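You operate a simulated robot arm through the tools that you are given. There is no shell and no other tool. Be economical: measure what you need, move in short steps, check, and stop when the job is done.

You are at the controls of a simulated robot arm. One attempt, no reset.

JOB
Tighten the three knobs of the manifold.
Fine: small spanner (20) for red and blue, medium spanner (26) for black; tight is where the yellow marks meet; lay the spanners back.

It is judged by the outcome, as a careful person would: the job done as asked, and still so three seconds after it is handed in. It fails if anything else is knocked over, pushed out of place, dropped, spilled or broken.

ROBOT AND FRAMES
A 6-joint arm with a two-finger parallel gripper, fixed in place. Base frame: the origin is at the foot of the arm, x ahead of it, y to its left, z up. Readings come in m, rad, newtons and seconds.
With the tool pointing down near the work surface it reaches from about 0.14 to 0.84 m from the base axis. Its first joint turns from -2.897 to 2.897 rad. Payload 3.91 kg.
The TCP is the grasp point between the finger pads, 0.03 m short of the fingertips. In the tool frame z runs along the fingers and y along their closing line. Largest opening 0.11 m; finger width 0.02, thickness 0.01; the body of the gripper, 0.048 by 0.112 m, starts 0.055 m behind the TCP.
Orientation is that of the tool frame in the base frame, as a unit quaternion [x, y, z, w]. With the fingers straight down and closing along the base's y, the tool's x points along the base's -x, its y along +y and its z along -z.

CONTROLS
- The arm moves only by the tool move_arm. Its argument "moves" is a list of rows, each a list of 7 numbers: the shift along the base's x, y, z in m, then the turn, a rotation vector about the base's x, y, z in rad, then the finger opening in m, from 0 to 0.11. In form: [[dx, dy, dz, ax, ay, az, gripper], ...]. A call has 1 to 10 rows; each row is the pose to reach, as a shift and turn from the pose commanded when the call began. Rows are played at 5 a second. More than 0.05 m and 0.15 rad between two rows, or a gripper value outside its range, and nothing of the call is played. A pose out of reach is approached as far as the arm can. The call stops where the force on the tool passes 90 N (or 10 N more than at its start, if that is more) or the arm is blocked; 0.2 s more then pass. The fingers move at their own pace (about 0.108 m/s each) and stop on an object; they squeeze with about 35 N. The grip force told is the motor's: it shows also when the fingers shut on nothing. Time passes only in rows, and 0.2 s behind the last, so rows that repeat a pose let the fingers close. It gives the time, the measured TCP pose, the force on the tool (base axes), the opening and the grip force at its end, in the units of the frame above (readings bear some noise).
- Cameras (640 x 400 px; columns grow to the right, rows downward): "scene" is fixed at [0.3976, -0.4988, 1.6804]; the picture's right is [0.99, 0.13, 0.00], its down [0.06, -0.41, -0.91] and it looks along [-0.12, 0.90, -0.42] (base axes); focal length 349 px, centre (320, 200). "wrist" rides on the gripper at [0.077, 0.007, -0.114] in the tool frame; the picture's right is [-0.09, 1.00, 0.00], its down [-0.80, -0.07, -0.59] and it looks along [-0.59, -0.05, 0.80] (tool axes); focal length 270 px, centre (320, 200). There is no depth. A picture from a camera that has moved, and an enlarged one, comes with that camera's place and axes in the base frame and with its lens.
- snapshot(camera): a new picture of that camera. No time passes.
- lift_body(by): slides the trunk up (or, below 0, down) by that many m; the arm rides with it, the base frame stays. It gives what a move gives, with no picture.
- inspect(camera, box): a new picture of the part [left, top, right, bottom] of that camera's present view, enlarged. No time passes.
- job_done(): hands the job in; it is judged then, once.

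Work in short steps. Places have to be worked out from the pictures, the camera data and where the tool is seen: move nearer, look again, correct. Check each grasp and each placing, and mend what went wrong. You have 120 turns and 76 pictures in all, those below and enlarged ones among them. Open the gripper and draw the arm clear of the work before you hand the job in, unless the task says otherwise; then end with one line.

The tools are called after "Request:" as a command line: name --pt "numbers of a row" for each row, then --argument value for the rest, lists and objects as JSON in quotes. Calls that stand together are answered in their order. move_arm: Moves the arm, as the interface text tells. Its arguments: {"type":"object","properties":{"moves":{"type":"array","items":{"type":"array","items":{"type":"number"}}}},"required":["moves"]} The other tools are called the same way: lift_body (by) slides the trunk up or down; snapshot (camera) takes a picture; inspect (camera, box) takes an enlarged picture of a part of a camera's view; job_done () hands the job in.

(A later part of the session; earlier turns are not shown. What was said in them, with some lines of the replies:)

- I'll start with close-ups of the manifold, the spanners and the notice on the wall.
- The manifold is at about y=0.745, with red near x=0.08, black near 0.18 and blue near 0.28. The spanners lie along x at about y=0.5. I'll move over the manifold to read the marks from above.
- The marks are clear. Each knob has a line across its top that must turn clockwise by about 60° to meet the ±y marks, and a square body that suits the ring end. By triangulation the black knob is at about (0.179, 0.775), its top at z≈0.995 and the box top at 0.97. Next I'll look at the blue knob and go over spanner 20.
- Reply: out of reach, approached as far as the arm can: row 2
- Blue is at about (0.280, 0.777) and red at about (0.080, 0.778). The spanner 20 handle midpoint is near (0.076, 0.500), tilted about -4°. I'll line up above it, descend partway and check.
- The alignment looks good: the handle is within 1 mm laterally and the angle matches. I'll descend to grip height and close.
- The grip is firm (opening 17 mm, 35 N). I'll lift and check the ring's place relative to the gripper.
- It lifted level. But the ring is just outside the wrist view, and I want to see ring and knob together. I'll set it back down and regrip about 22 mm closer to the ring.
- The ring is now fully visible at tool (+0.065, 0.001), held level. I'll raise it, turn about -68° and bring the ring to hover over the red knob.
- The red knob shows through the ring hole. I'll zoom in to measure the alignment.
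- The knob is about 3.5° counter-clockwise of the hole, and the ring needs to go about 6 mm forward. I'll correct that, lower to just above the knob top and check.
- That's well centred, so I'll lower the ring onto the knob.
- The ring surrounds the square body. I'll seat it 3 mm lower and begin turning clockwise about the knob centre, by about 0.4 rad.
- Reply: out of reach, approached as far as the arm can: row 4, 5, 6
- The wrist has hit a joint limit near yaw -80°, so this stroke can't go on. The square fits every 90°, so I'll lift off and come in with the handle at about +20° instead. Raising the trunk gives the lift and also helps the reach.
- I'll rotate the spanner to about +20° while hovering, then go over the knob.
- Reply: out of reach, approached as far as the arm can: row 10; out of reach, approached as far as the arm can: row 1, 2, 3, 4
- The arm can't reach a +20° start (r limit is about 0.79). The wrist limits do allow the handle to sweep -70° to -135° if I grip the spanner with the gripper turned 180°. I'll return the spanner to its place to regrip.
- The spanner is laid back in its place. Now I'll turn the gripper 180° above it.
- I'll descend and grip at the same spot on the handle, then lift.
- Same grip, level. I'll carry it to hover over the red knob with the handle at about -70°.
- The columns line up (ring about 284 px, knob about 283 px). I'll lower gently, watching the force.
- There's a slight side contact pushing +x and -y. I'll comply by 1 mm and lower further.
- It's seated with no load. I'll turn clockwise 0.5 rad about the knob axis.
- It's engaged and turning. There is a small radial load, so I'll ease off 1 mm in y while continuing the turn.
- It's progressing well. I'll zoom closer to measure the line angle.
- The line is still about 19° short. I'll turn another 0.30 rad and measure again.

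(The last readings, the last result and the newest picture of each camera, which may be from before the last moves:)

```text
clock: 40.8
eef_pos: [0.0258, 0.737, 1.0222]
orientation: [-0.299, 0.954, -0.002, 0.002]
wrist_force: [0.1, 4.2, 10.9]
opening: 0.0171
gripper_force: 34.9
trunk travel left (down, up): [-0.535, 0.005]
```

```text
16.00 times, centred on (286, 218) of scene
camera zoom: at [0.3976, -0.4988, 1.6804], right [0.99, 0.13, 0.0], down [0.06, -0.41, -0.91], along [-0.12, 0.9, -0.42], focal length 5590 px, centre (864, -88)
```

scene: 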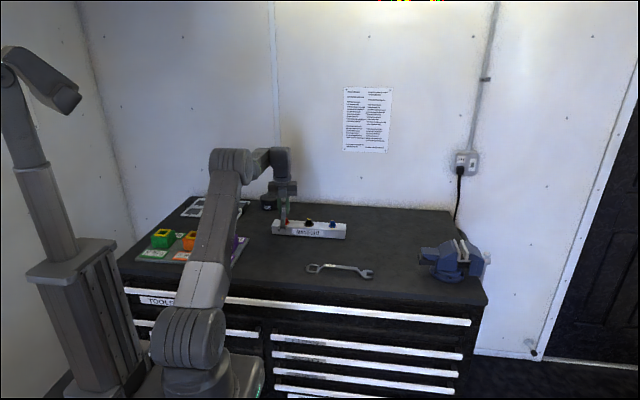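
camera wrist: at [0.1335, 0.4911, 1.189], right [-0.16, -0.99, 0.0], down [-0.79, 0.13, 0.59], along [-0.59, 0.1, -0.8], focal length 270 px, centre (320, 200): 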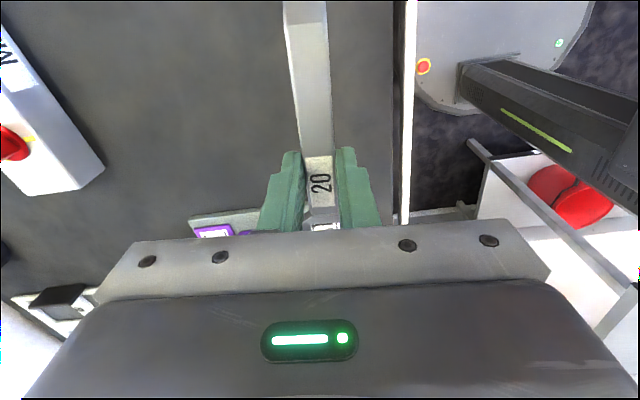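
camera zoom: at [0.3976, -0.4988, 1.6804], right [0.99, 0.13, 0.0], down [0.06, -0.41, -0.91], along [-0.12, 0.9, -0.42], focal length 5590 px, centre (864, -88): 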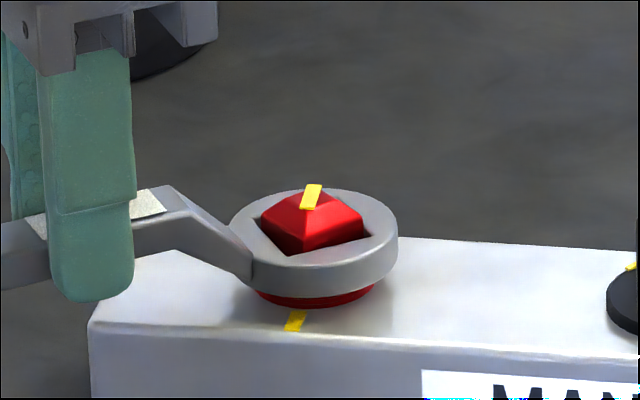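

About 5° remains, so I'll turn a further 0.085 rad.

Request:
move_arm --pt "-0.0016 0.0025 0 0 0 -0.045 0.0" --pt "-0.0031 0.0049 0 0 0 -0.085 0.0" --pt "-0.0031 0.0049 0 0 0 -0.085 0.0"

Request:
inspect --camera "scene" --box '[278, 213, 294, 223]'

```text
clock: 41.6
eef_pos: [0.0231, 0.7404, 1.0216]
orientation: [-0.259, 0.966, -0.002, 0.0]
wrist_force: [-1.3, -3.4, 9.4]
opening: 0.0174
gripper_force: 34.8
trunk travel left (down, up): [-0.535, 0.005]
```

```text
16.00 times, centred on (286, 218) of scene
camera zoom: at [0.3976, -0.4988, 1.6804], right [0.99, 0.13, 0.0], down [0.06, -0.41, -0.91], along [-0.12, 0.9, -0.42], focal length 5590 px, centre (864, -88)
```

zoom: 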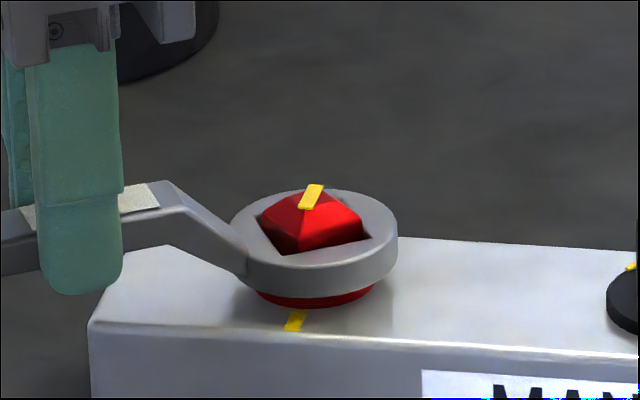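

The red line now matches the mark direction. I'll release the load, lift off straight up and check from above.

Request:
move_arm --pt "0.0016 -0.0025 0.0 0 0 0.05 0.0" --pt "0.0016 -0.0025 0.01 0 0 0.05 0.0" --pt "0.0016 -0.0025 0.03 0 0 0.05 0.0" --pt "0.0016 -0.0025 0.055 0 0 0.05 0.0" --pt "0.0016 -0.0025 0.055 0 0 0.05 0.0"

Request:
move_arm --pt "0.028 -0.004 0 0 0 0.14 0.0" --pt "0.056 -0.01 0 0 0 0.27 0.0" --pt "0.084 -0.015 0 0 0 0.41 0.0" --pt "0.112 -0.02 0 0 0 0.55 0.0" --pt "0.14 -0.025 0 0 0 0.69 0.0" --pt "0.168 -0.03 0 0 0 0.83 0.0" --pt "0.196 -0.03 0 0 0 0.97 0.0" --pt "0.224 -0.03 0 0 0 1.11 0.0" --pt "0.25 -0.03 0 0 0 1.25 0.0" --pt "0.276 -0.03 0 0 0 1.346 0.0"

Request:
inspect --camera "scene" --box '[270, 190, 350, 240]'

```text
clock: 42.8
eef_pos: [0.0261, 0.7382, 1.0726]
orientation: [-0.284, 0.959, -0.002, 0.0]
wrist_force: [-0.1, -0.8, -1.6]
opening: 0.0172
gripper_force: 34.9
trunk travel left (down, up): [-0.535, 0.005]
```

```text
clock: 45.0
eef_pos: [0.3006, 0.7086, 1.0752]
orientation: [0.82, -0.572, 0.001, -0.001]
wrist_force: [-0.1, -0.1, -1.8]
opening: 0.0175
gripper_force: 34.9
trunk travel left (down, up): [-0.535, 0.005]
```

```text
8.00 times, centred on (310, 215) of scene
camera zoom: at [0.3976, -0.4988, 1.6804], right [0.99, 0.13, 0.0], down [0.06, -0.41, -0.91], along [-0.12, 0.9, -0.42], focal length 2795 px, centre (400, 80)
```

zoom: 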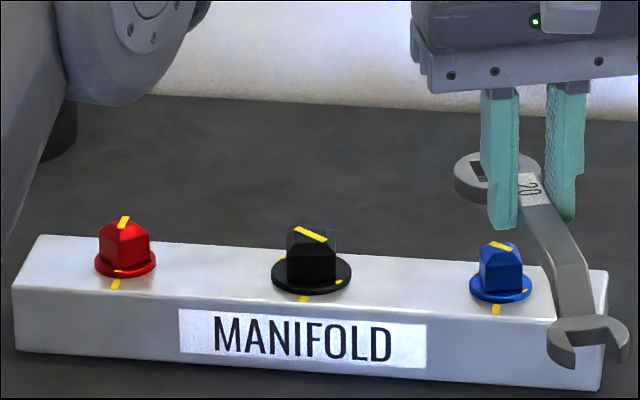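

The red tick meets the mark. The ring column is within 1 mm of the blue knob, so I'll shift slightly and lower partway.

Request:
move_arm --pt "0.001 0.005 -0.01 0 0 0 0.0" --pt "0.001 0.005 -0.025 0 0 0 0.0" --pt "0.001 0.005 -0.035 0 0 0 0.0" --pt "0.001 0.005 -0.041 0 0 0 0.0" --pt "0.001 0.005 -0.045 0 0 0 0.0"

Request:
inspect --camera "scene" --box '[312, 205, 352, 230]'

```text
clock: 46.2
eef_pos: [0.3026, 0.714, 1.0279]
orientation: [0.819, -0.574, 0.001, 0.0]
wrist_force: [2.3, -7.1, -5.5]
opening: 0.0177
gripper_force: 34.7
trunk travel left (down, up): [-0.535, 0.005]
```

```text
16.00 times, centred on (332, 218) of scene
camera zoom: at [0.3976, -0.4988, 1.6804], right [0.99, 0.13, 0.0], down [0.06, -0.41, -0.91], along [-0.12, 0.9, -0.42], focal length 5590 px, centre (128, -80)
```

zoom: 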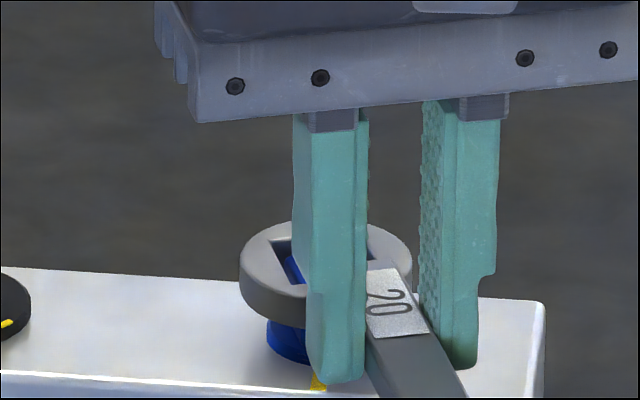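

The contact pushes toward -y, so I'll comply 1.5 mm and continue down.

Request:
move_arm --pt "0.0005 -0.0015 0 0 0 0 0.0" --pt "0.0005 -0.002 -0.004 0 0 0 0.0" --pt "0.0005 -0.002 -0.008 0 0 0 0.0" --pt "0.0005 -0.002 -0.008 0 0 0 0.0"

```text
clock: 47.2
eef_pos: [0.3001, 0.7136, 1.0221]
orientation: [0.819, -0.574, 0.002, -0.001]
wrist_force: [-0.2, 0.3, -1.1]
opening: 0.0175
gripper_force: 35.0
trunk travel left (down, up): [-0.535, 0.005]
```

It's seated with no load. I'll turn clockwise 1.0 rad as with red.

Request:
move_arm --pt "-0.0063 -0.0019 0 0 0 -0.1 0.0" --pt "-0.0128 -0.0032 0 0 0 -0.2 0.0" --pt "-0.0194 -0.0039 0 0 0 -0.3 0.0" --pt "-0.026 -0.004 0 0 0 -0.4 0.0" --pt "-0.0325 -0.0034 0 0 0 -0.5 0.0" --pt "-0.039 -0.0022 0 0 0 -0.6 0.0" --pt "-0.0453 -0.0003 0 0 0 -0.7 0.0" --pt "-0.0513 0.0022 0 0 0 -0.8 0.0" --pt "-0.0571 0.0054 0 0 0 -0.9 0.0" --pt "-0.0625 0.0092 0 0 0 -1.0 0.0"

Request:
inspect --camera "scene" --box '[312, 205, 352, 230]'

```text
clock: 49.4
eef_pos: [0.2403, 0.7226, 1.0224]
orientation: [-0.443, 0.897, -0.002, 0.0]
wrist_force: [1.9, -6.5, -1.5]
opening: 0.0175
gripper_force: 34.9
trunk travel left (down, up): [-0.535, 0.005]
```

```text
16.00 times, centred on (332, 218) of scene
camera zoom: at [0.3976, -0.4988, 1.6804], right [0.99, 0.13, 0.0], down [0.06, -0.41, -0.91], along [-0.12, 0.9, -0.42], focal length 5590 px, centre (128, -80)
```

zoom: 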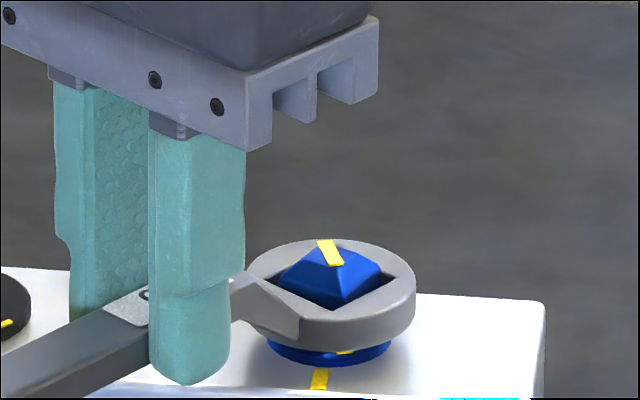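

About 20° remains. I'll turn 0.37 rad and re-measure.

Request:
move_arm --pt "-0.005 0.0043 0 0 0 -0.1 0.0" --pt "-0.0096 0.0091 0 0 0 -0.2 0.0" --pt "-0.0136 0.0143 0 0 0 -0.3 0.0" --pt "-0.0161 0.0182 0 0 0 -0.37 0.0" --pt "-0.0161 0.0182 0 0 0 -0.37 0.0"

Request:
inspect --camera "scene" --box '[312, 205, 352, 230]'

```text
clock: 50.6
eef_pos: [0.2231, 0.7399, 1.0228]
orientation: [-0.272, 0.962, 0.0, 0.0]
wrist_force: [-4.9, -6.7, 3.5]
opening: 0.0171
gripper_force: 34.8
trunk travel left (down, up): [-0.535, 0.005]
```

```text
16.00 times, centred on (332, 218) of scene
camera zoom: at [0.3976, -0.4988, 1.6804], right [0.99, 0.13, 0.0], down [0.06, -0.41, -0.91], along [-0.12, 0.9, -0.42], focal length 5590 px, centre (128, -80)
```

zoom: 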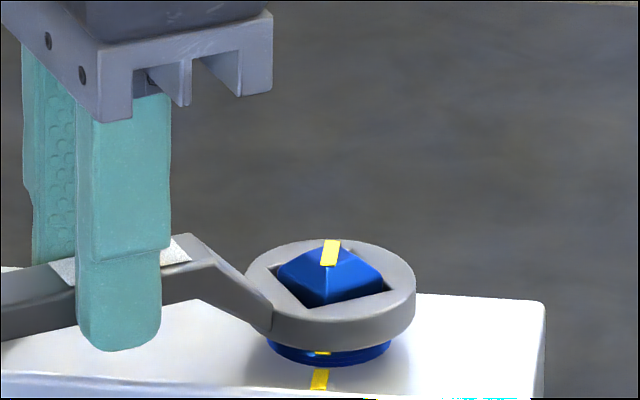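

It's within about 1°. I'll add a tiny nudge, then release, lift and check.

Request:
move_arm --pt "-0.0006 0.0011 0.0 0 0 -0.018 0.0" --pt "-0.0006 0.0011 0.0 0 0 -0.018 0.0" --pt "0.001 -0.0015 0.0 0 0 0.04 0.0" --pt "0.001 -0.0015 0.01 0 0 0.04 0.0" --pt "0.001 -0.0015 0.03 0 0 0.04 0.0" --pt "0.001 -0.0015 0.055 0 0 0.04 0.0" --pt "-0.02 -0.0215 0.055 0 0 0.04 0.0"

Request:
inspect --camera "scene" --box '[270, 205, 350, 255]'

```text
clock: 52.2
eef_pos: [0.2022, 0.7158, 1.0782]
orientation: [-0.292, 0.957, -0.002, 0.0]
wrist_force: [-0.3, -0.5, -2.4]
opening: 0.0176
gripper_force: 34.7
trunk travel left (down, up): [-0.535, 0.005]
```

```text
8.00 times, centred on (310, 230) of scene
camera zoom: at [0.3976, -0.4988, 1.6804], right [0.99, 0.13, 0.0], down [0.06, -0.41, -0.91], along [-0.12, 0.9, -0.42], focal length 2795 px, centre (400, -40)
```

zoom: 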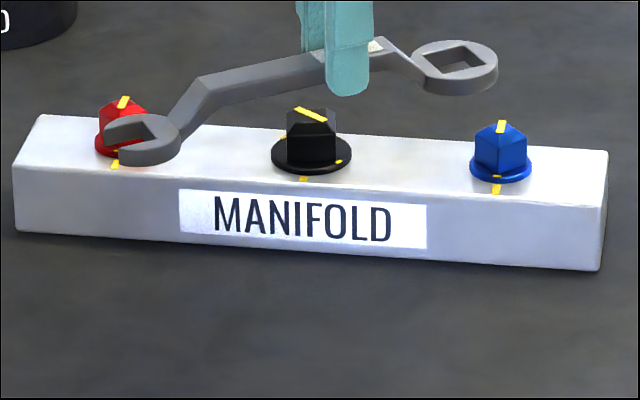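

Both the red and blue ticks meet their marks. I'll carry spanner 20 back to its place.

Request:
move_arm --pt "0 -0.02 0 0 0 0.14 0.0" --pt "-0.005 -0.04 0 0 0 0.28 0.0" --pt "-0.01 -0.06 0 0 0 0.42 0.0" --pt "-0.02 -0.08 0 0 0 0.56 0.0" --pt "-0.03 -0.1 0 0 0 0.7 0.0" --pt "-0.04 -0.12 0 0 0 0.84 0.0" --pt "-0.05 -0.14 0 0 0 0.98 0.0" --pt "-0.06 -0.16 0 0 0 1.12 0.0" --pt "-0.07 -0.18 0 0 0 1.26 0.0" --pt "-0.08 -0.195 0 0 0 1.4 0.0"

Request:
move_arm --pt "-0.01 -0.004 0 0 0 0.14 0.0" --pt "-0.02 -0.008 0 0 0 0.28 0.0" --pt "-0.03 -0.012 0 0 0 0.42 0.0" --pt "-0.04 -0.014 0 0 0 0.56 0.0" --pt "-0.05 -0.016 0 0 0 0.7 0.0" --pt "-0.06 -0.017 0 0 0 0.84 0.0" --pt "-0.068 -0.017 0 0 0 0.98 0.0" --pt "-0.068 -0.017 -0.03 0 0 1.075 0.0" --pt "-0.068 -0.017 -0.03 0 0 1.075 0.0"

```text
clock: 54.4
eef_pos: [0.1238, 0.5252, 1.0745]
orientation: [0.839, -0.544, 0.002, -0.001]
wrist_force: [-1.1, 0.2, -2.2]
opening: 0.0171
gripper_force: 34.9
trunk travel left (down, up): [-0.535, 0.005]
```

```text
clock: 56.4
eef_pos: [0.0539, 0.5067, 1.0447]
orientation: [0.999, -0.038, 0.0, -0.001]
wrist_force: [0.4, -0.3, -1.8]
opening: 0.0171
gripper_force: 34.4
trunk travel left (down, up): [-0.535, 0.005]
```

Request:
move_arm --pt "0.0005 -0.0025 -0.03 0 0 0 0.0" --pt "0.0005 -0.0025 -0.06 0 0 0 0.0" --pt "0.0005 -0.0025 -0.068 0 0 0 0.0" --pt "0.0005 -0.0025 -0.0715 0 0 0 0.0" --pt "0.0005 -0.0025 -0.0715 0 0 0 0.0"

Request:
inspect --camera "scene" --box '[220, 210, 320, 290]'

```text
clock: 57.6
eef_pos: [0.0559, 0.5049, 0.9749]
orientation: [0.999, -0.039, 0.001, -0.001]
wrist_force: [0.1, -1.3, -1.3]
opening: 0.0174
gripper_force: 35.1
trunk travel left (down, up): [-0.535, 0.005]
```

```text
5.00 times, centred on (270, 250) of scene
camera zoom: at [0.3976, -0.4988, 1.6804], right [0.99, 0.13, 0.0], down [0.06, -0.41, -0.91], along [-0.12, 0.9, -0.42], focal length 1747 px, centre (570, -50)
```

zoom: 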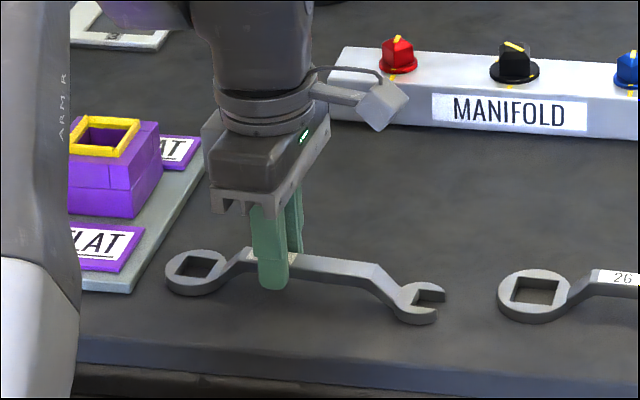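

It's nearly at the original spot. I'll lower until it touches, then release and rise.

Request:
move_arm --pt "0 -0.001 -0.002 0 0 0 0.0" --pt "0 -0.001 -0.003 0 0 0 0.0" --pt "0 -0.001 -0.003 0 0 0 0.03" --pt "0 -0.001 -0.003 0 0 0 0.06" --pt "0 -0.001 -0.003 0 0 0 0.06" --pt "0 -0.001 0.03 0 0 0 0.06" --pt "0 -0.001 0.07 0 0 0 0.06"

Request:
inspect --camera "scene" --box '[220, 210, 320, 290]'

```text
clock: 59.2
eef_pos: [0.0573, 0.5008, 1.047]
orientation: [0.999, -0.038, 0.0, -0.001]
wrist_force: [0.6, 0.2, -0.5]
opening: 0.06
gripper_force: 0.0
trunk travel left (down, up): [-0.535, 0.005]
```

```text
5.00 times, centred on (270, 250) of scene
camera zoom: at [0.3976, -0.4988, 1.6804], right [0.99, 0.13, 0.0], down [0.06, -0.41, -0.91], along [-0.12, 0.9, -0.42], focal length 1747 px, centre (570, -50)
```

zoom: 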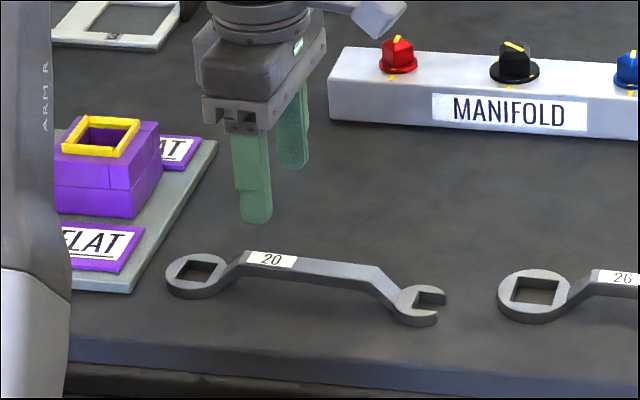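

Spanner 20 is back where it was. I'll go above spanner 26 with the same gripper orientation.

Request:
move_arm --pt "0.04 0.001 0.01 0 0 0 0.06" --pt "0.08 0.002 0.02 0 0 0 0.06" --pt "0.12 0.003 0.02 0 0 0 0.06" --pt "0.16 0.004 0.02 0 0 0 0.06" --pt "0.2 0.005 0.02 0 0 0 0.06" --pt "0.24 0.006 0.02 0 0 0 0.06" --pt "0.255 0.006 0.02 0 0 0 0.06" --pt "0.255 0.006 0.02 0 0 0 0.06"

Request:
snapshot --camera "wrist"

Request:
inspect --camera "scene" --box '[290, 230, 390, 290]'

```text
clock: 61.0
eef_pos: [0.3098, 0.5075, 1.0642]
orientation: [0.999, -0.037, 0.0, -0.002]
wrist_force: [0.6, -1.2, 0.4]
opening: 0.0599
gripper_force: 0.2
trunk travel left (down, up): [-0.535, 0.005]
```

```text
30 pictures are left
camera wrist: at [0.3852, 0.495, 1.1785], right [-0.16, -0.99, 0.0], down [-0.79, 0.13, 0.59], along [-0.59, 0.1, -0.8], focal length 270 px, centre (320, 200)
```

wrist: 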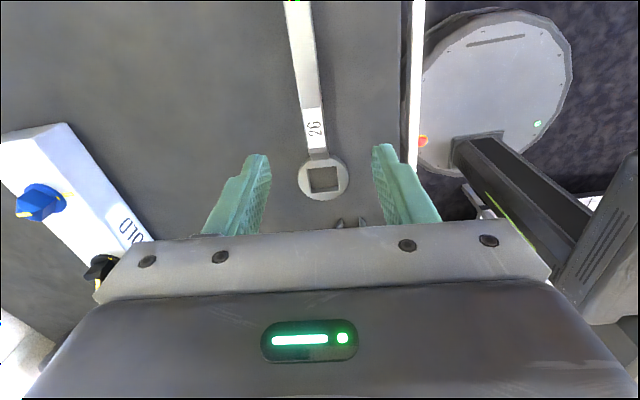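

```text
6.40 times, centred on (340, 260) of scene
camera zoom: at [0.3976, -0.4988, 1.6804], right [0.99, 0.13, 0.0], down [0.06, -0.41, -0.91], along [-0.12, 0.9, -0.42], focal length 2236 px, centre (192, -184)
```

zoom: 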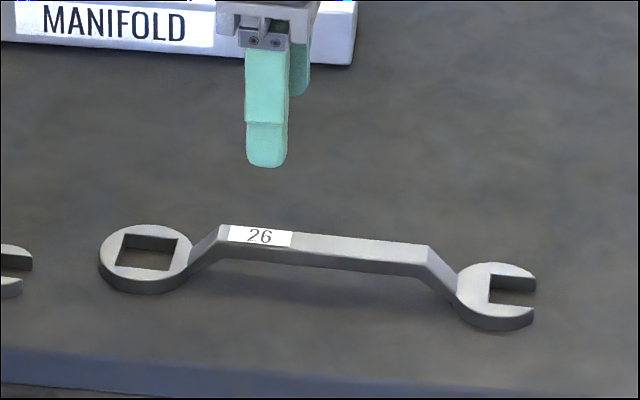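

Spanner 26's ring is at about (0.236, 0.516) and its handle lies at about -2.3°. I'll shift, descend, grip 70 mm from the ring and lift.

Request:
move_arm --pt "-0.003 0.006 -0.02 0 0 0.03 0.06" --pt "-0.003 0.006 -0.05 0 0 0.03 0.06" --pt "-0.003 0.006 -0.09 0 0 0.03 0.06" --pt "-0.003 0.006 -0.09 0 0 0.03 0.04" --pt "-0.003 0.006 -0.09 0 0 0.03 0.0" --pt "-0.003 0.006 -0.09 0 0 0.03 0.0" --pt "-0.003 0.006 -0.09 0 0 0.03 0.0"

Request:
inspect --camera "scene" --box '[290, 230, 390, 290]'

```text
clock: 62.6
eef_pos: [0.3076, 0.5147, 0.9743]
orientation: [1.0, -0.023, 0.0, -0.002]
wrist_force: [-0.1, -2.1, 2.5]
opening: 0.0172
gripper_force: 35.0
trunk travel left (down, up): [-0.535, 0.005]
```

```text
6.40 times, centred on (340, 260) of scene
camera zoom: at [0.3976, -0.4988, 1.6804], right [0.99, 0.13, 0.0], down [0.06, -0.41, -0.91], along [-0.12, 0.9, -0.42], focal length 2236 px, centre (192, -184)
```

zoom: 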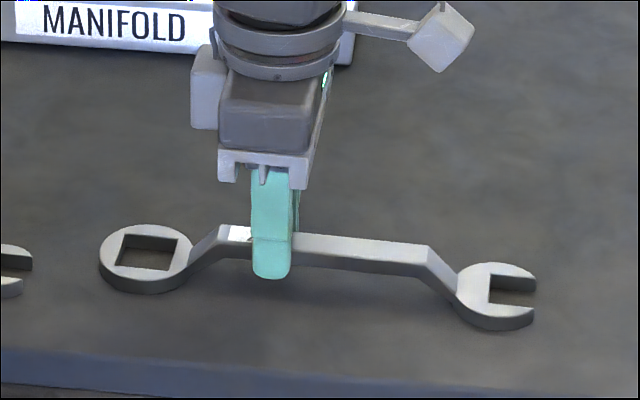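

It's gripped with the spanner undisturbed (ring about 70 mm from the TCP). I'll lift and carry it to hover over the black knob with the handle at about -75°.

Request:
move_arm --pt "0 0 0.01 0 0 0 0.0" --pt "0 0 0.05 0 0 0 0.0" --pt "0 0 0.1 0 0 0 0.0" --pt "0 0 0.1 0 0 0 0.0"

Request:
move_arm --pt "-0.011 0.02 0 0 0 -0.141 0.0" --pt "-0.022 0.04 0 0 0 -0.282 0.0" --pt "-0.034 0.06 0 0 0 -0.423 0.0" --pt "-0.046 0.08 0 0 0 -0.564 0.0" --pt "-0.058 0.1 0 0 0 -0.705 0.0" --pt "-0.07 0.12 0 0 0 -0.846 0.0" --pt "-0.083 0.14 0 0 0 -0.987 0.0" --pt "-0.096 0.16 0 0 0 -1.128 0.0" --pt "-0.11 0.18 0 0 0 -1.272 0.0" --pt "-0.1115 0.193 0 0 0 -1.272 0.0"

Request:
inspect --camera "scene" --box '[270, 185, 350, 235]'

```text
clock: 63.6
eef_pos: [0.3079, 0.5171, 1.0764]
orientation: [1.0, -0.024, 0.001, 0.0]
wrist_force: [-0.7, -0.3, -1.8]
opening: 0.0172
gripper_force: 34.4
trunk travel left (down, up): [-0.535, 0.005]
```

```text
clock: 65.8
eef_pos: [0.197, 0.7062, 1.0738]
orientation: [0.789, -0.614, 0.002, -0.001]
wrist_force: [-0.5, -0.8, -2.6]
opening: 0.0175
gripper_force: 34.9
trunk travel left (down, up): [-0.535, 0.005]
```

```text
8.00 times, centred on (310, 210) of scene
camera zoom: at [0.3976, -0.4988, 1.6804], right [0.99, 0.13, 0.0], down [0.06, -0.41, -0.91], along [-0.12, 0.9, -0.42], focal length 2795 px, centre (400, 120)
```

zoom: 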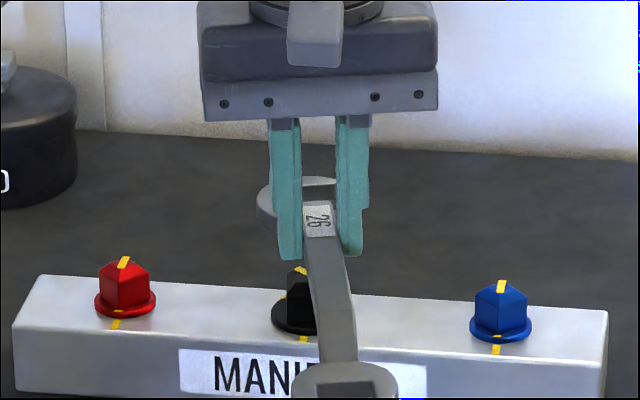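

I'm close, so I'll nudge 1 mm and lower partway, feeling for contact.

Request:
move_arm --pt "0.0008 0.001 -0.012 0 0 0 0.0" --pt "0.0008 0.001 -0.026 0 0 0 0.0" --pt "0.0008 0.001 -0.034 0 0 0 0.0" --pt "0.0008 0.001 -0.04 0 0 0 0.0" --pt "0.0008 0.001 -0.044 0 0 0 0.0"

Request:
inspect --camera "scene" --box '[288, 205, 328, 230]'

```text
clock: 67.0
eef_pos: [0.1991, 0.707, 1.0346]
orientation: [0.79, -0.613, 0.001, -0.004]
wrist_force: [2.1, -8.0, 12.3]
opening: 0.0178
gripper_force: 34.9
trunk travel left (down, up): [-0.535, 0.005]
```

```text
16.00 times, centred on (308, 218) of scene
camera zoom: at [0.3976, -0.4988, 1.6804], right [0.99, 0.13, 0.0], down [0.06, -0.41, -0.91], along [-0.12, 0.9, -0.42], focal length 5590 px, centre (512, -80)
```

zoom: 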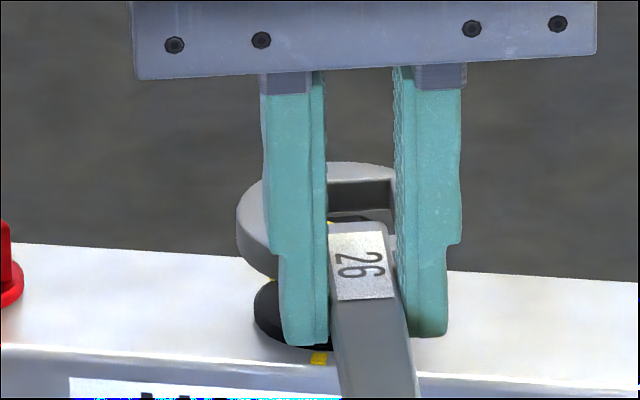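

The ring sits a few mm too far in +y on the taper. I'll back up slightly, shift -2.5 mm in y and try again.

Request:
move_arm --pt "0 0 0.005 0 0 0 0.0" --pt "-0.0003 -0.0028 0.005 0 0 0 0.0" --pt "-0.0003 -0.0028 0.0 0 0 0 0.0" --pt "-0.0003 -0.0028 -0.004 0 0 0 0.0" --pt "-0.0003 -0.0028 -0.004 0 0 0 0.0"

Request:
inspect --camera "scene" --box '[288, 205, 328, 230]'

```text
clock: 68.2
eef_pos: [0.1973, 0.7065, 1.0277]
orientation: [0.791, -0.612, 0.001, -0.001]
wrist_force: [-0.8, -0.5, -1.8]
opening: 0.0174
gripper_force: 35.0
trunk travel left (down, up): [-0.535, 0.005]
```

```text
16.00 times, centred on (308, 218) of scene
camera zoom: at [0.3976, -0.4988, 1.6804], right [0.99, 0.13, 0.0], down [0.06, -0.41, -0.91], along [-0.12, 0.9, -0.42], focal length 5590 px, centre (512, -80)
```

zoom: 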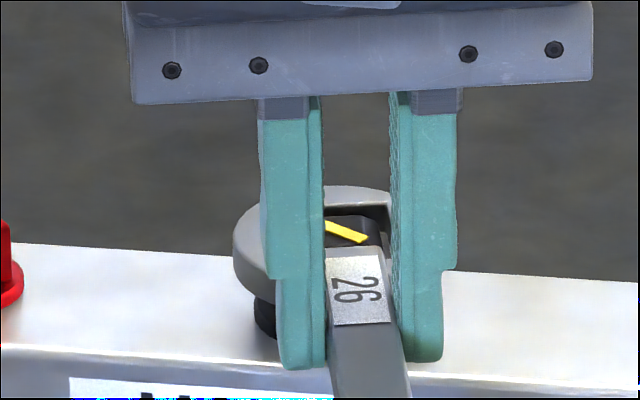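

It's now inside the square with no load. I'll lower 7 mm more and check the force.

Request:
move_arm --pt "0 0 -0.003 0 0 0 0.0" --pt "0 0 -0.006 0 0 0 0.0" --pt "0 0 -0.007 0 0 0 0.0"

```text
clock: 69.0
eef_pos: [0.1969, 0.708, 1.0208]
orientation: [0.79, -0.613, 0.001, -0.002]
wrist_force: [1.2, -2.0, -0.6]
opening: 0.0174
gripper_force: 34.8
trunk travel left (down, up): [-0.535, 0.005]
```

It's seated. I'll turn clockwise 0.9 rad about the black knob axis.

Request:
move_arm --pt "-0.0069 -0.0016 0 0 0 -0.1 0.0" --pt "-0.0138 -0.0025 0 0 0 -0.2 0.0" --pt "-0.0208 -0.0028 0 0 0 -0.3 0.0" --pt "-0.0278 -0.0022 0 0 0 -0.4 0.0" --pt "-0.0346 -0.001 0 0 0 -0.5 0.0" --pt "-0.0413 0.001 0 0 0 -0.6 0.0" --pt "-0.0478 0.0037 0 0 0 -0.7 0.0" --pt "-0.0539 0.0071 0 0 0 -0.8 0.0" --pt "-0.0597 0.011 0 0 0 -0.9 0.0"

Request:
inspect --camera "scene" --box '[288, 205, 328, 230]'

```text
clock: 71.0
eef_pos: [0.137, 0.7174, 1.0201]
orientation: [-0.444, 0.896, -0.002, 0.0]
wrist_force: [-0.4, -6.0, -4.8]
opening: 0.0174
gripper_force: 35.3
trunk travel left (down, up): [-0.535, 0.005]
```

```text
16.00 times, centred on (308, 218) of scene
camera zoom: at [0.3976, -0.4988, 1.6804], right [0.99, 0.13, 0.0], down [0.06, -0.41, -0.91], along [-0.12, 0.9, -0.42], focal length 5590 px, centre (512, -80)
```

zoom: 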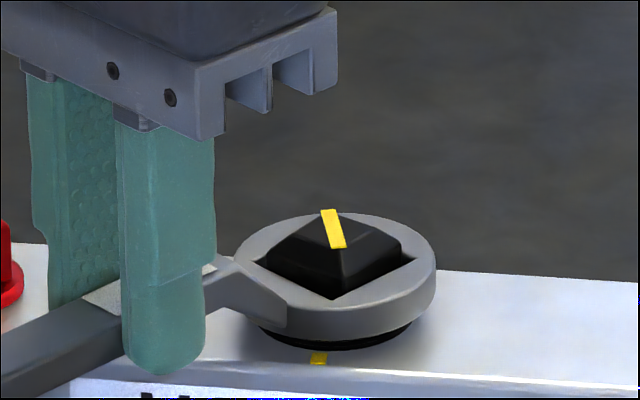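

About 18° remains. I'll turn 0.32 rad and measure.

Request:
move_arm --pt "-0.0053 0.0045 0 0 0 -0.1 0.0" --pt "-0.0102 0.0096 0 0 0 -0.2 0.0" --pt "-0.0146 0.015 0 0 0 -0.3 0.0" --pt "-0.0153 0.0161 0 0 0 -0.32 0.0" --pt "-0.0153 0.0161 0 0 0 -0.32 0.0"

Request:
inspect --camera "scene" --box '[288, 205, 328, 230]'

```text
clock: 72.2
eef_pos: [0.1209, 0.7346, 1.0201]
orientation: [-0.297, 0.955, -0.001, 0.001]
wrist_force: [-3.8, -4.1, -7.5]
opening: 0.0176
gripper_force: 35.0
trunk travel left (down, up): [-0.535, 0.005]
```

```text
16.00 times, centred on (308, 218) of scene
camera zoom: at [0.3976, -0.4988, 1.6804], right [0.99, 0.13, 0.0], down [0.06, -0.41, -0.91], along [-0.12, 0.9, -0.42], focal length 5590 px, centre (512, -80)
```

zoom: 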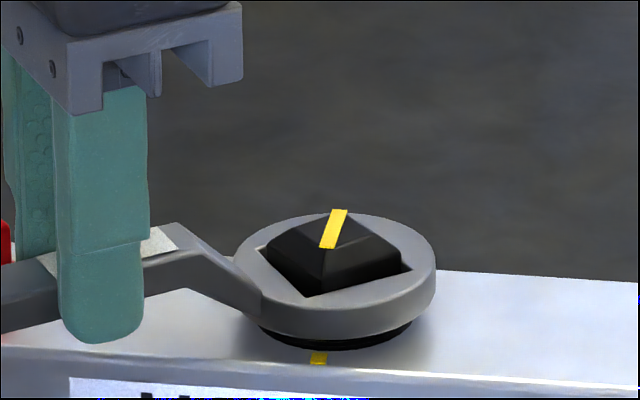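

It's within 1°. I'll add a tiny nudge, unload, lift, and check everything.

Request:
move_arm --pt "-0.0005 0.0009 0.0 0 0 -0.014 0.0" --pt "-0.0005 0.0009 0.0 0 0 -0.014 0.0" --pt "0.0012 -0.0017 0.0 0 0 0.04 0.0" --pt "0.0012 -0.0017 0.01 0 0 0.04 0.0" --pt "0.0012 -0.0017 0.03 0 0 0.04 0.0" --pt "0.0012 -0.0017 0.055 0 0 0.04 0.0" --pt "-0.0088 -0.04 0.055 0 0 0.04 0.0" --pt "-0.0088 -0.08 0.055 0 0 0.14 0.0"

Request:
inspect --camera "scene" --box '[268, 208, 348, 258]'

```text
clock: 74.0
eef_pos: [0.1084, 0.6529, 1.0776]
orientation: [-0.363, 0.932, -0.001, 0.0]
wrist_force: [0.1, -0.1, -2.4]
opening: 0.0177
gripper_force: 34.9
trunk travel left (down, up): [-0.535, 0.005]
```

```text
8.00 times, centred on (308, 233) of scene
camera zoom: at [0.3976, -0.4988, 1.6804], right [0.99, 0.13, 0.0], down [0.06, -0.41, -0.91], along [-0.12, 0.9, -0.42], focal length 2795 px, centre (416, -64)
```

zoom: 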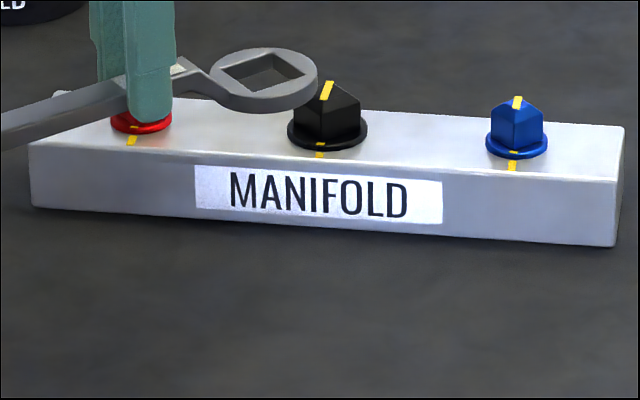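

All the ticks meet their marks. I'll carry spanner 26 back.

Request:
move_arm --pt "0.01 -0.02 0 0 0 0.14 0.0" --pt "0.02 -0.04 0 0 0 0.28 0.0" --pt "0.03 -0.06 0 0 0 0.42 0.0" --pt "0.04 -0.08 0 0 0 0.56 0.0" --pt "0.055 -0.1 0 0 0 0.7 0.0" --pt "0.07 -0.11 0 0 0 0.84 0.0" --pt "0.085 -0.12 0 0 0 0.98 0.0" --pt "0.1 -0.13 0 0 0 1.12 0.0" --pt "0.115 -0.136 0 0 0 1.26 0.0" --pt "0.13 -0.138 0 0 0 1.4 0.0"

Request:
move_arm --pt "0.01 0 0 0 0 0.14 0.0" --pt "0.02 0 0 0 0 0.28 0.0" --pt "0.03 0 0 0 0 0.42 0.0" --pt "0.04 0 0 0 0 0.56 0.0" --pt "0.05 0 0 0 0 0.7 0.0" --pt "0.06 0 0 0 0 0.84 0.0" --pt "0.069 0 -0.02 0 0 0.953 0.0" --pt "0.069 0 -0.05 0 0 0.953 0.0" --pt "0.069 0 -0.08 0 0 0.953 0.0" --pt "0.069 0 -0.08 0 0 0.953 0.0"

Request:
inspect --camera "scene" --box '[290, 230, 390, 290]'

```text
clock: 76.2
eef_pos: [0.2433, 0.516, 1.0761]
orientation: [0.879, -0.478, 0.001, -0.001]
wrist_force: [-0.1, -0.6, -1.6]
opening: 0.0174
gripper_force: 35.3
trunk travel left (down, up): [-0.535, 0.005]
```

```text
clock: 78.4
eef_pos: [0.3128, 0.5147, 0.993]
orientation: [1.0, -0.023, 0.0, -0.002]
wrist_force: [-0.3, 0.2, -1.8]
opening: 0.0178
gripper_force: 35.0
trunk travel left (down, up): [-0.535, 0.005]
```

```text
6.40 times, centred on (340, 260) of scene
camera zoom: at [0.3976, -0.4988, 1.6804], right [0.99, 0.13, 0.0], down [0.06, -0.41, -0.91], along [-0.12, 0.9, -0.42], focal length 2236 px, centre (192, -184)
```

zoom: 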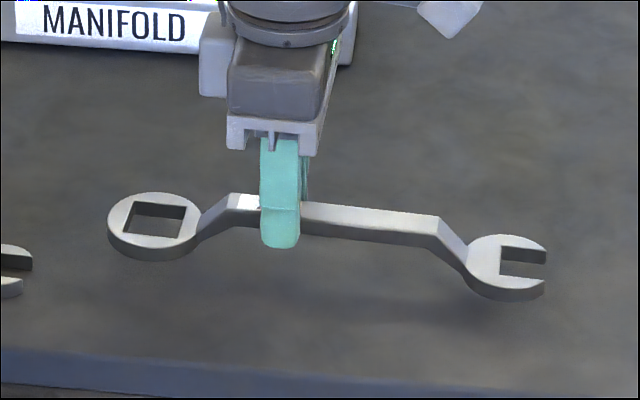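

It's 5 mm too far in x. I'll correct that, lower to touch, release and rise.

Request:
move_arm --pt "-0.005 0 -0.008 0 0 0 0.0" --pt "-0.005 0 -0.015 0 0 0 0.0" --pt "-0.005 0 -0.0195 0 0 0 0.0" --pt "-0.005 0 -0.0205 0 0 0 0.0" --pt "-0.005 0 -0.0205 0 0 0 0.03" --pt "-0.005 0 -0.0205 0 0 0 0.06" --pt "-0.005 0 -0.0205 0 0 0 0.06" --pt "-0.005 0 0.02 0 0 0 0.06" --pt "-0.005 0 0.06 0 0 0 0.06"

Request:
inspect --camera "scene" --box '[290, 230, 390, 290]'

```text
clock: 80.4
eef_pos: [0.3081, 0.516, 1.0555]
orientation: [1.0, -0.023, -0.001, -0.002]
wrist_force: [-0.5, -0.4, 0.1]
opening: 0.0603
gripper_force: 0.0
trunk travel left (down, up): [-0.535, 0.005]
```

```text
6.40 times, centred on (340, 260) of scene
camera zoom: at [0.3976, -0.4988, 1.6804], right [0.99, 0.13, 0.0], down [0.06, -0.41, -0.91], along [-0.12, 0.9, -0.42], focal length 2236 px, centre (192, -184)
```

zoom: 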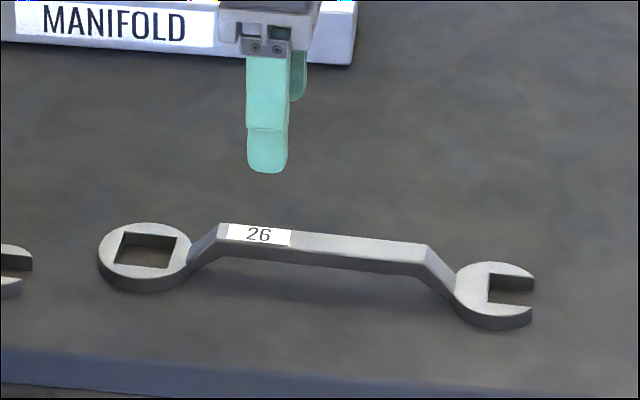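

Spanner 26 is back where it was. Finally I'll check the three knobs from above with the wrist camera.

Request:
move_arm --pt "-0.015 0.03 0.03 0 0 0 0.06" --pt "-0.03 0.06 0.06 0 0 0 0.06" --pt "-0.045 0.1 0.09 0 0 0 0.06" --pt "-0.06 0.14 0.095 0 0 0 0.06" --pt "-0.08 0.18 0.095 0 0 0 0.06" --pt "-0.08 0.18 0.095 0 0 0 0.06"

Request:
inspect --camera "wrist" --box '[140, 0, 300, 100]'

Request:
inspect --camera "wrist" --box '[140, 100, 300, 200]'

```text
refused: row 3 steps farther than a row can; nothing moved
```

```text
4.00 times, centred on (220, 50) of wrist
camera zoom: at [0.3843, 0.5043, 1.1705], right [-0.13, -0.99, 0.0], down [-0.8, 0.11, 0.59], along [-0.59, 0.08, -0.8], focal length 1081 px, centre (720, 800)
```

zoom: 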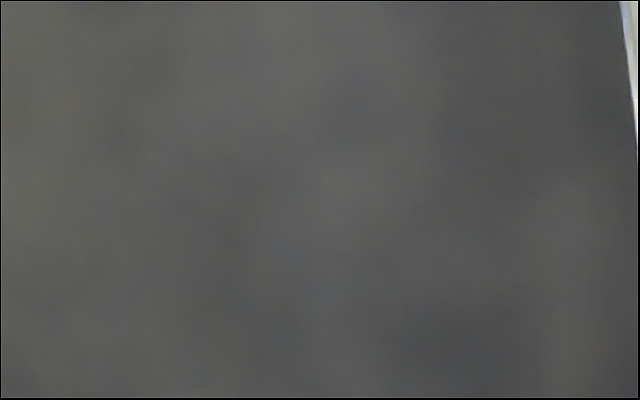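

```text
4.00 times, centred on (220, 150) of wrist
camera zoom: at [0.3843, 0.5043, 1.1705], right [-0.13, -0.99, 0.0], down [-0.8, 0.11, 0.59], along [-0.59, 0.08, -0.8], focal length 1081 px, centre (720, 400)
```

zoom: 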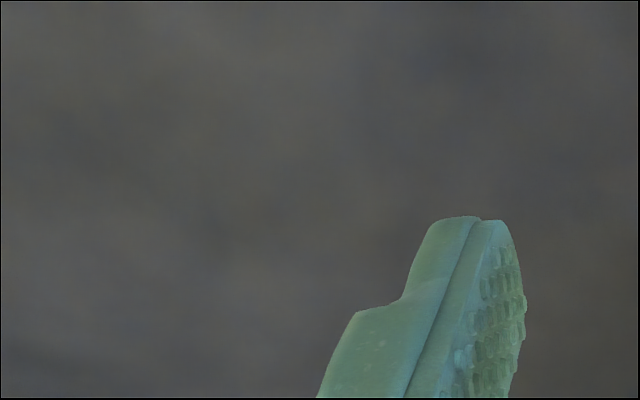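

That move was refused because one step was too large. I'll repeat it in smaller steps.

Request:
move_arm --pt "-0.01 0.02 0.03 0 0 0 0.06" --pt "-0.02 0.045 0.06 0 0 0 0.06" --pt "-0.03 0.075 0.09 0 0 0 0.06" --pt "-0.045 0.11 0.095 0 0 0 0.06" --pt "-0.06 0.145 0.095 0 0 0 0.06" --pt "-0.08 0.18 0.095 0 0 0 0.06" --pt "-0.08 0.18 0.095 0 0 0 0.06"

Request:
snapshot --camera "wrist"

```text
clock: 82.0
eef_pos: [0.2293, 0.6948, 1.1539]
orientation: [1.0, -0.024, 0.0, -0.002]
wrist_force: [-0.1, -0.1, 0.1]
opening: 0.06
gripper_force: 0.2
trunk travel left (down, up): [-0.535, 0.005]
```

```text
17 pictures are left
camera wrist: at [0.3054, 0.6839, 1.2682], right [-0.13, -0.99, 0.0], down [-0.8, 0.11, 0.59], along [-0.59, 0.08, -0.8], focal length 270 px, centre (320, 200)
```

wrist: 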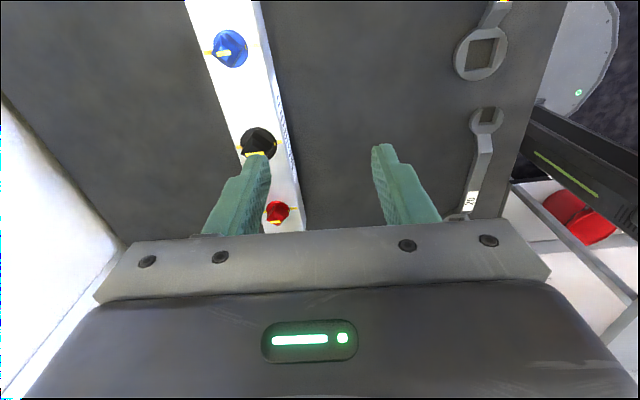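

Request:
inspect --camera "wrist" --box '[190, 20, 270, 70]'

Request:
move_arm --pt "-0.045 0 0 0 0 0 0.06" --pt "-0.09 0 0 0 0 0 0.06" --pt "-0.13 0.01 0 0 0 0 0.06" --pt "-0.15 0.015 0 0 0 0 0.06" --pt "-0.15 0.015 0 0 0 0 0.06"

Request:
inspect --camera "wrist" --box '[180, 0, 300, 75]'

Request:
inspect --camera "wrist" --box '[180, 75, 300, 150]'

```text
8.00 times, centred on (230, 45) of wrist
camera zoom: at [0.3054, 0.6839, 1.2682], right [-0.13, -0.99, 0.0], down [-0.8, 0.11, 0.59], along [-0.59, 0.08, -0.8], focal length 2162 px, centre (1040, 1440)
```

zoom: 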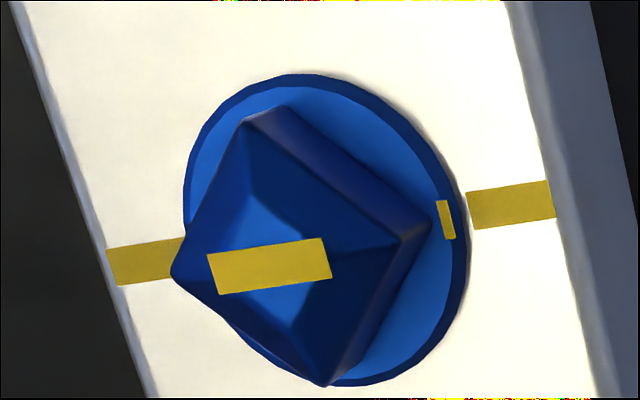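

```text
clock: 83.2
eef_pos: [0.0793, 0.7105, 1.1506]
orientation: [1.0, -0.023, 0.0, -0.003]
wrist_force: [0.0, 0.0, 0.1]
opening: 0.06
gripper_force: 0.2
trunk travel left (down, up): [-0.535, 0.005]
```

```text
5.33 times, centred on (240, 38) of wrist
camera zoom: at [0.1544, 0.6994, 1.2655], right [-0.13, -0.99, 0.0], down [-0.8, 0.11, 0.59], along [-0.59, 0.08, -0.8], focal length 1442 px, centre (747, 1067)
```

zoom: 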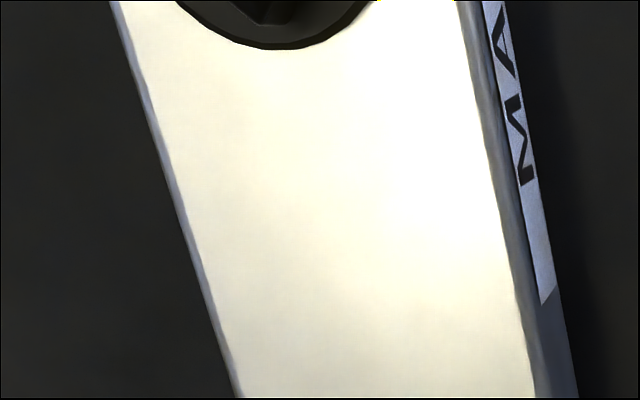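

```text
5.33 times, centred on (240, 112) of wrist
camera zoom: at [0.1544, 0.6994, 1.2655], right [-0.13, -0.99, 0.0], down [-0.8, 0.11, 0.59], along [-0.59, 0.08, -0.8], focal length 1442 px, centre (747, 667)
```

zoom: 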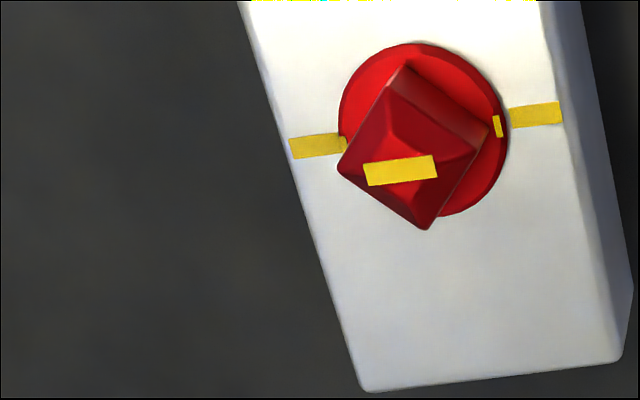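

Blue and red both align within about 1.5°. Now the same check for black.

Request:
move_arm --pt "0.04 0 0 0 0 0 0.06" --pt "0.08 0 0 0 0 0 0.06" --pt "0.08 0 0 0 0 0 0.06"

Request:
inspect --camera "wrist" --box '[180, 40, 300, 115]'

```text
clock: 84.0
eef_pos: [0.1551, 0.7116, 1.149]
orientation: [1.0, -0.023, 0.0, -0.001]
wrist_force: [-0.7, -0.3, -0.5]
opening: 0.06
gripper_force: 0.0
trunk travel left (down, up): [-0.535, 0.005]
```

```text
5.33 times, centred on (240, 78) of wrist
camera zoom: at [0.2317, 0.6999, 1.2643], right [-0.13, -0.99, 0.0], down [-0.8, 0.11, 0.59], along [-0.59, 0.08, -0.8], focal length 1442 px, centre (747, 853)
```

zoom: 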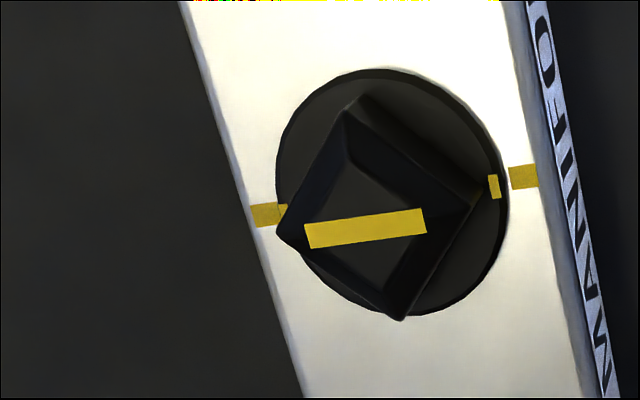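

Black aligns too. I'll draw the arm clear of the work and take a last look.

Request:
move_arm --pt "0 -0.03 0.01 0 0 0 0.11" --pt "-0.01 -0.07 0.02 0 0 0 0.11" --pt "-0.03 -0.11 0.03 0 0 0 0.11" --pt "-0.05 -0.15 0.04 0 0 0 0.11" --pt "-0.07 -0.19 0.05 0 0 0 0.11" --pt "-0.09 -0.23 0.05 0 0 0 0.11" --pt "-0.1 -0.26 0.05 0 0 0 0.11" --pt "-0.1 -0.26 0.05 0 0 0 0.11"

Request:
inspect --camera "scene" --box '[230, 190, 390, 290]'

```text
clock: 85.8
eef_pos: [0.0581, 0.4522, 1.2023]
orientation: [1.0, -0.023, -0.001, 0.0]
wrist_force: [-0.1, 0.9, 0.3]
opening: 0.11
gripper_force: 0.1
trunk travel left (down, up): [-0.535, 0.005]
```

```text
4.00 times, centred on (310, 240) of scene
camera zoom: at [0.3976, -0.4988, 1.6804], right [0.99, 0.13, 0.0], down [0.06, -0.41, -0.91], along [-0.12, 0.9, -0.42], focal length 1397 px, centre (360, 40)
```

zoom: 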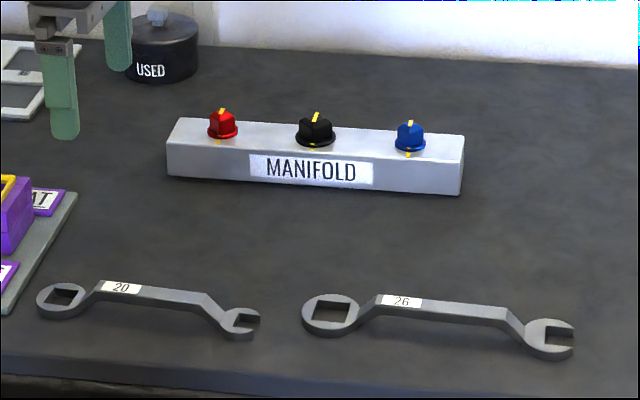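

The marks meet on all three knobs, both spanners are back in place, and nothing else has moved. I'm handing the job in.

Request:
job_done

```text
The job is handed in.
```

The three manifold knobs are tightened until their yellow marks meet (within about 1.5°), both spanners are laid back where they were, and the arm is clear of the work.
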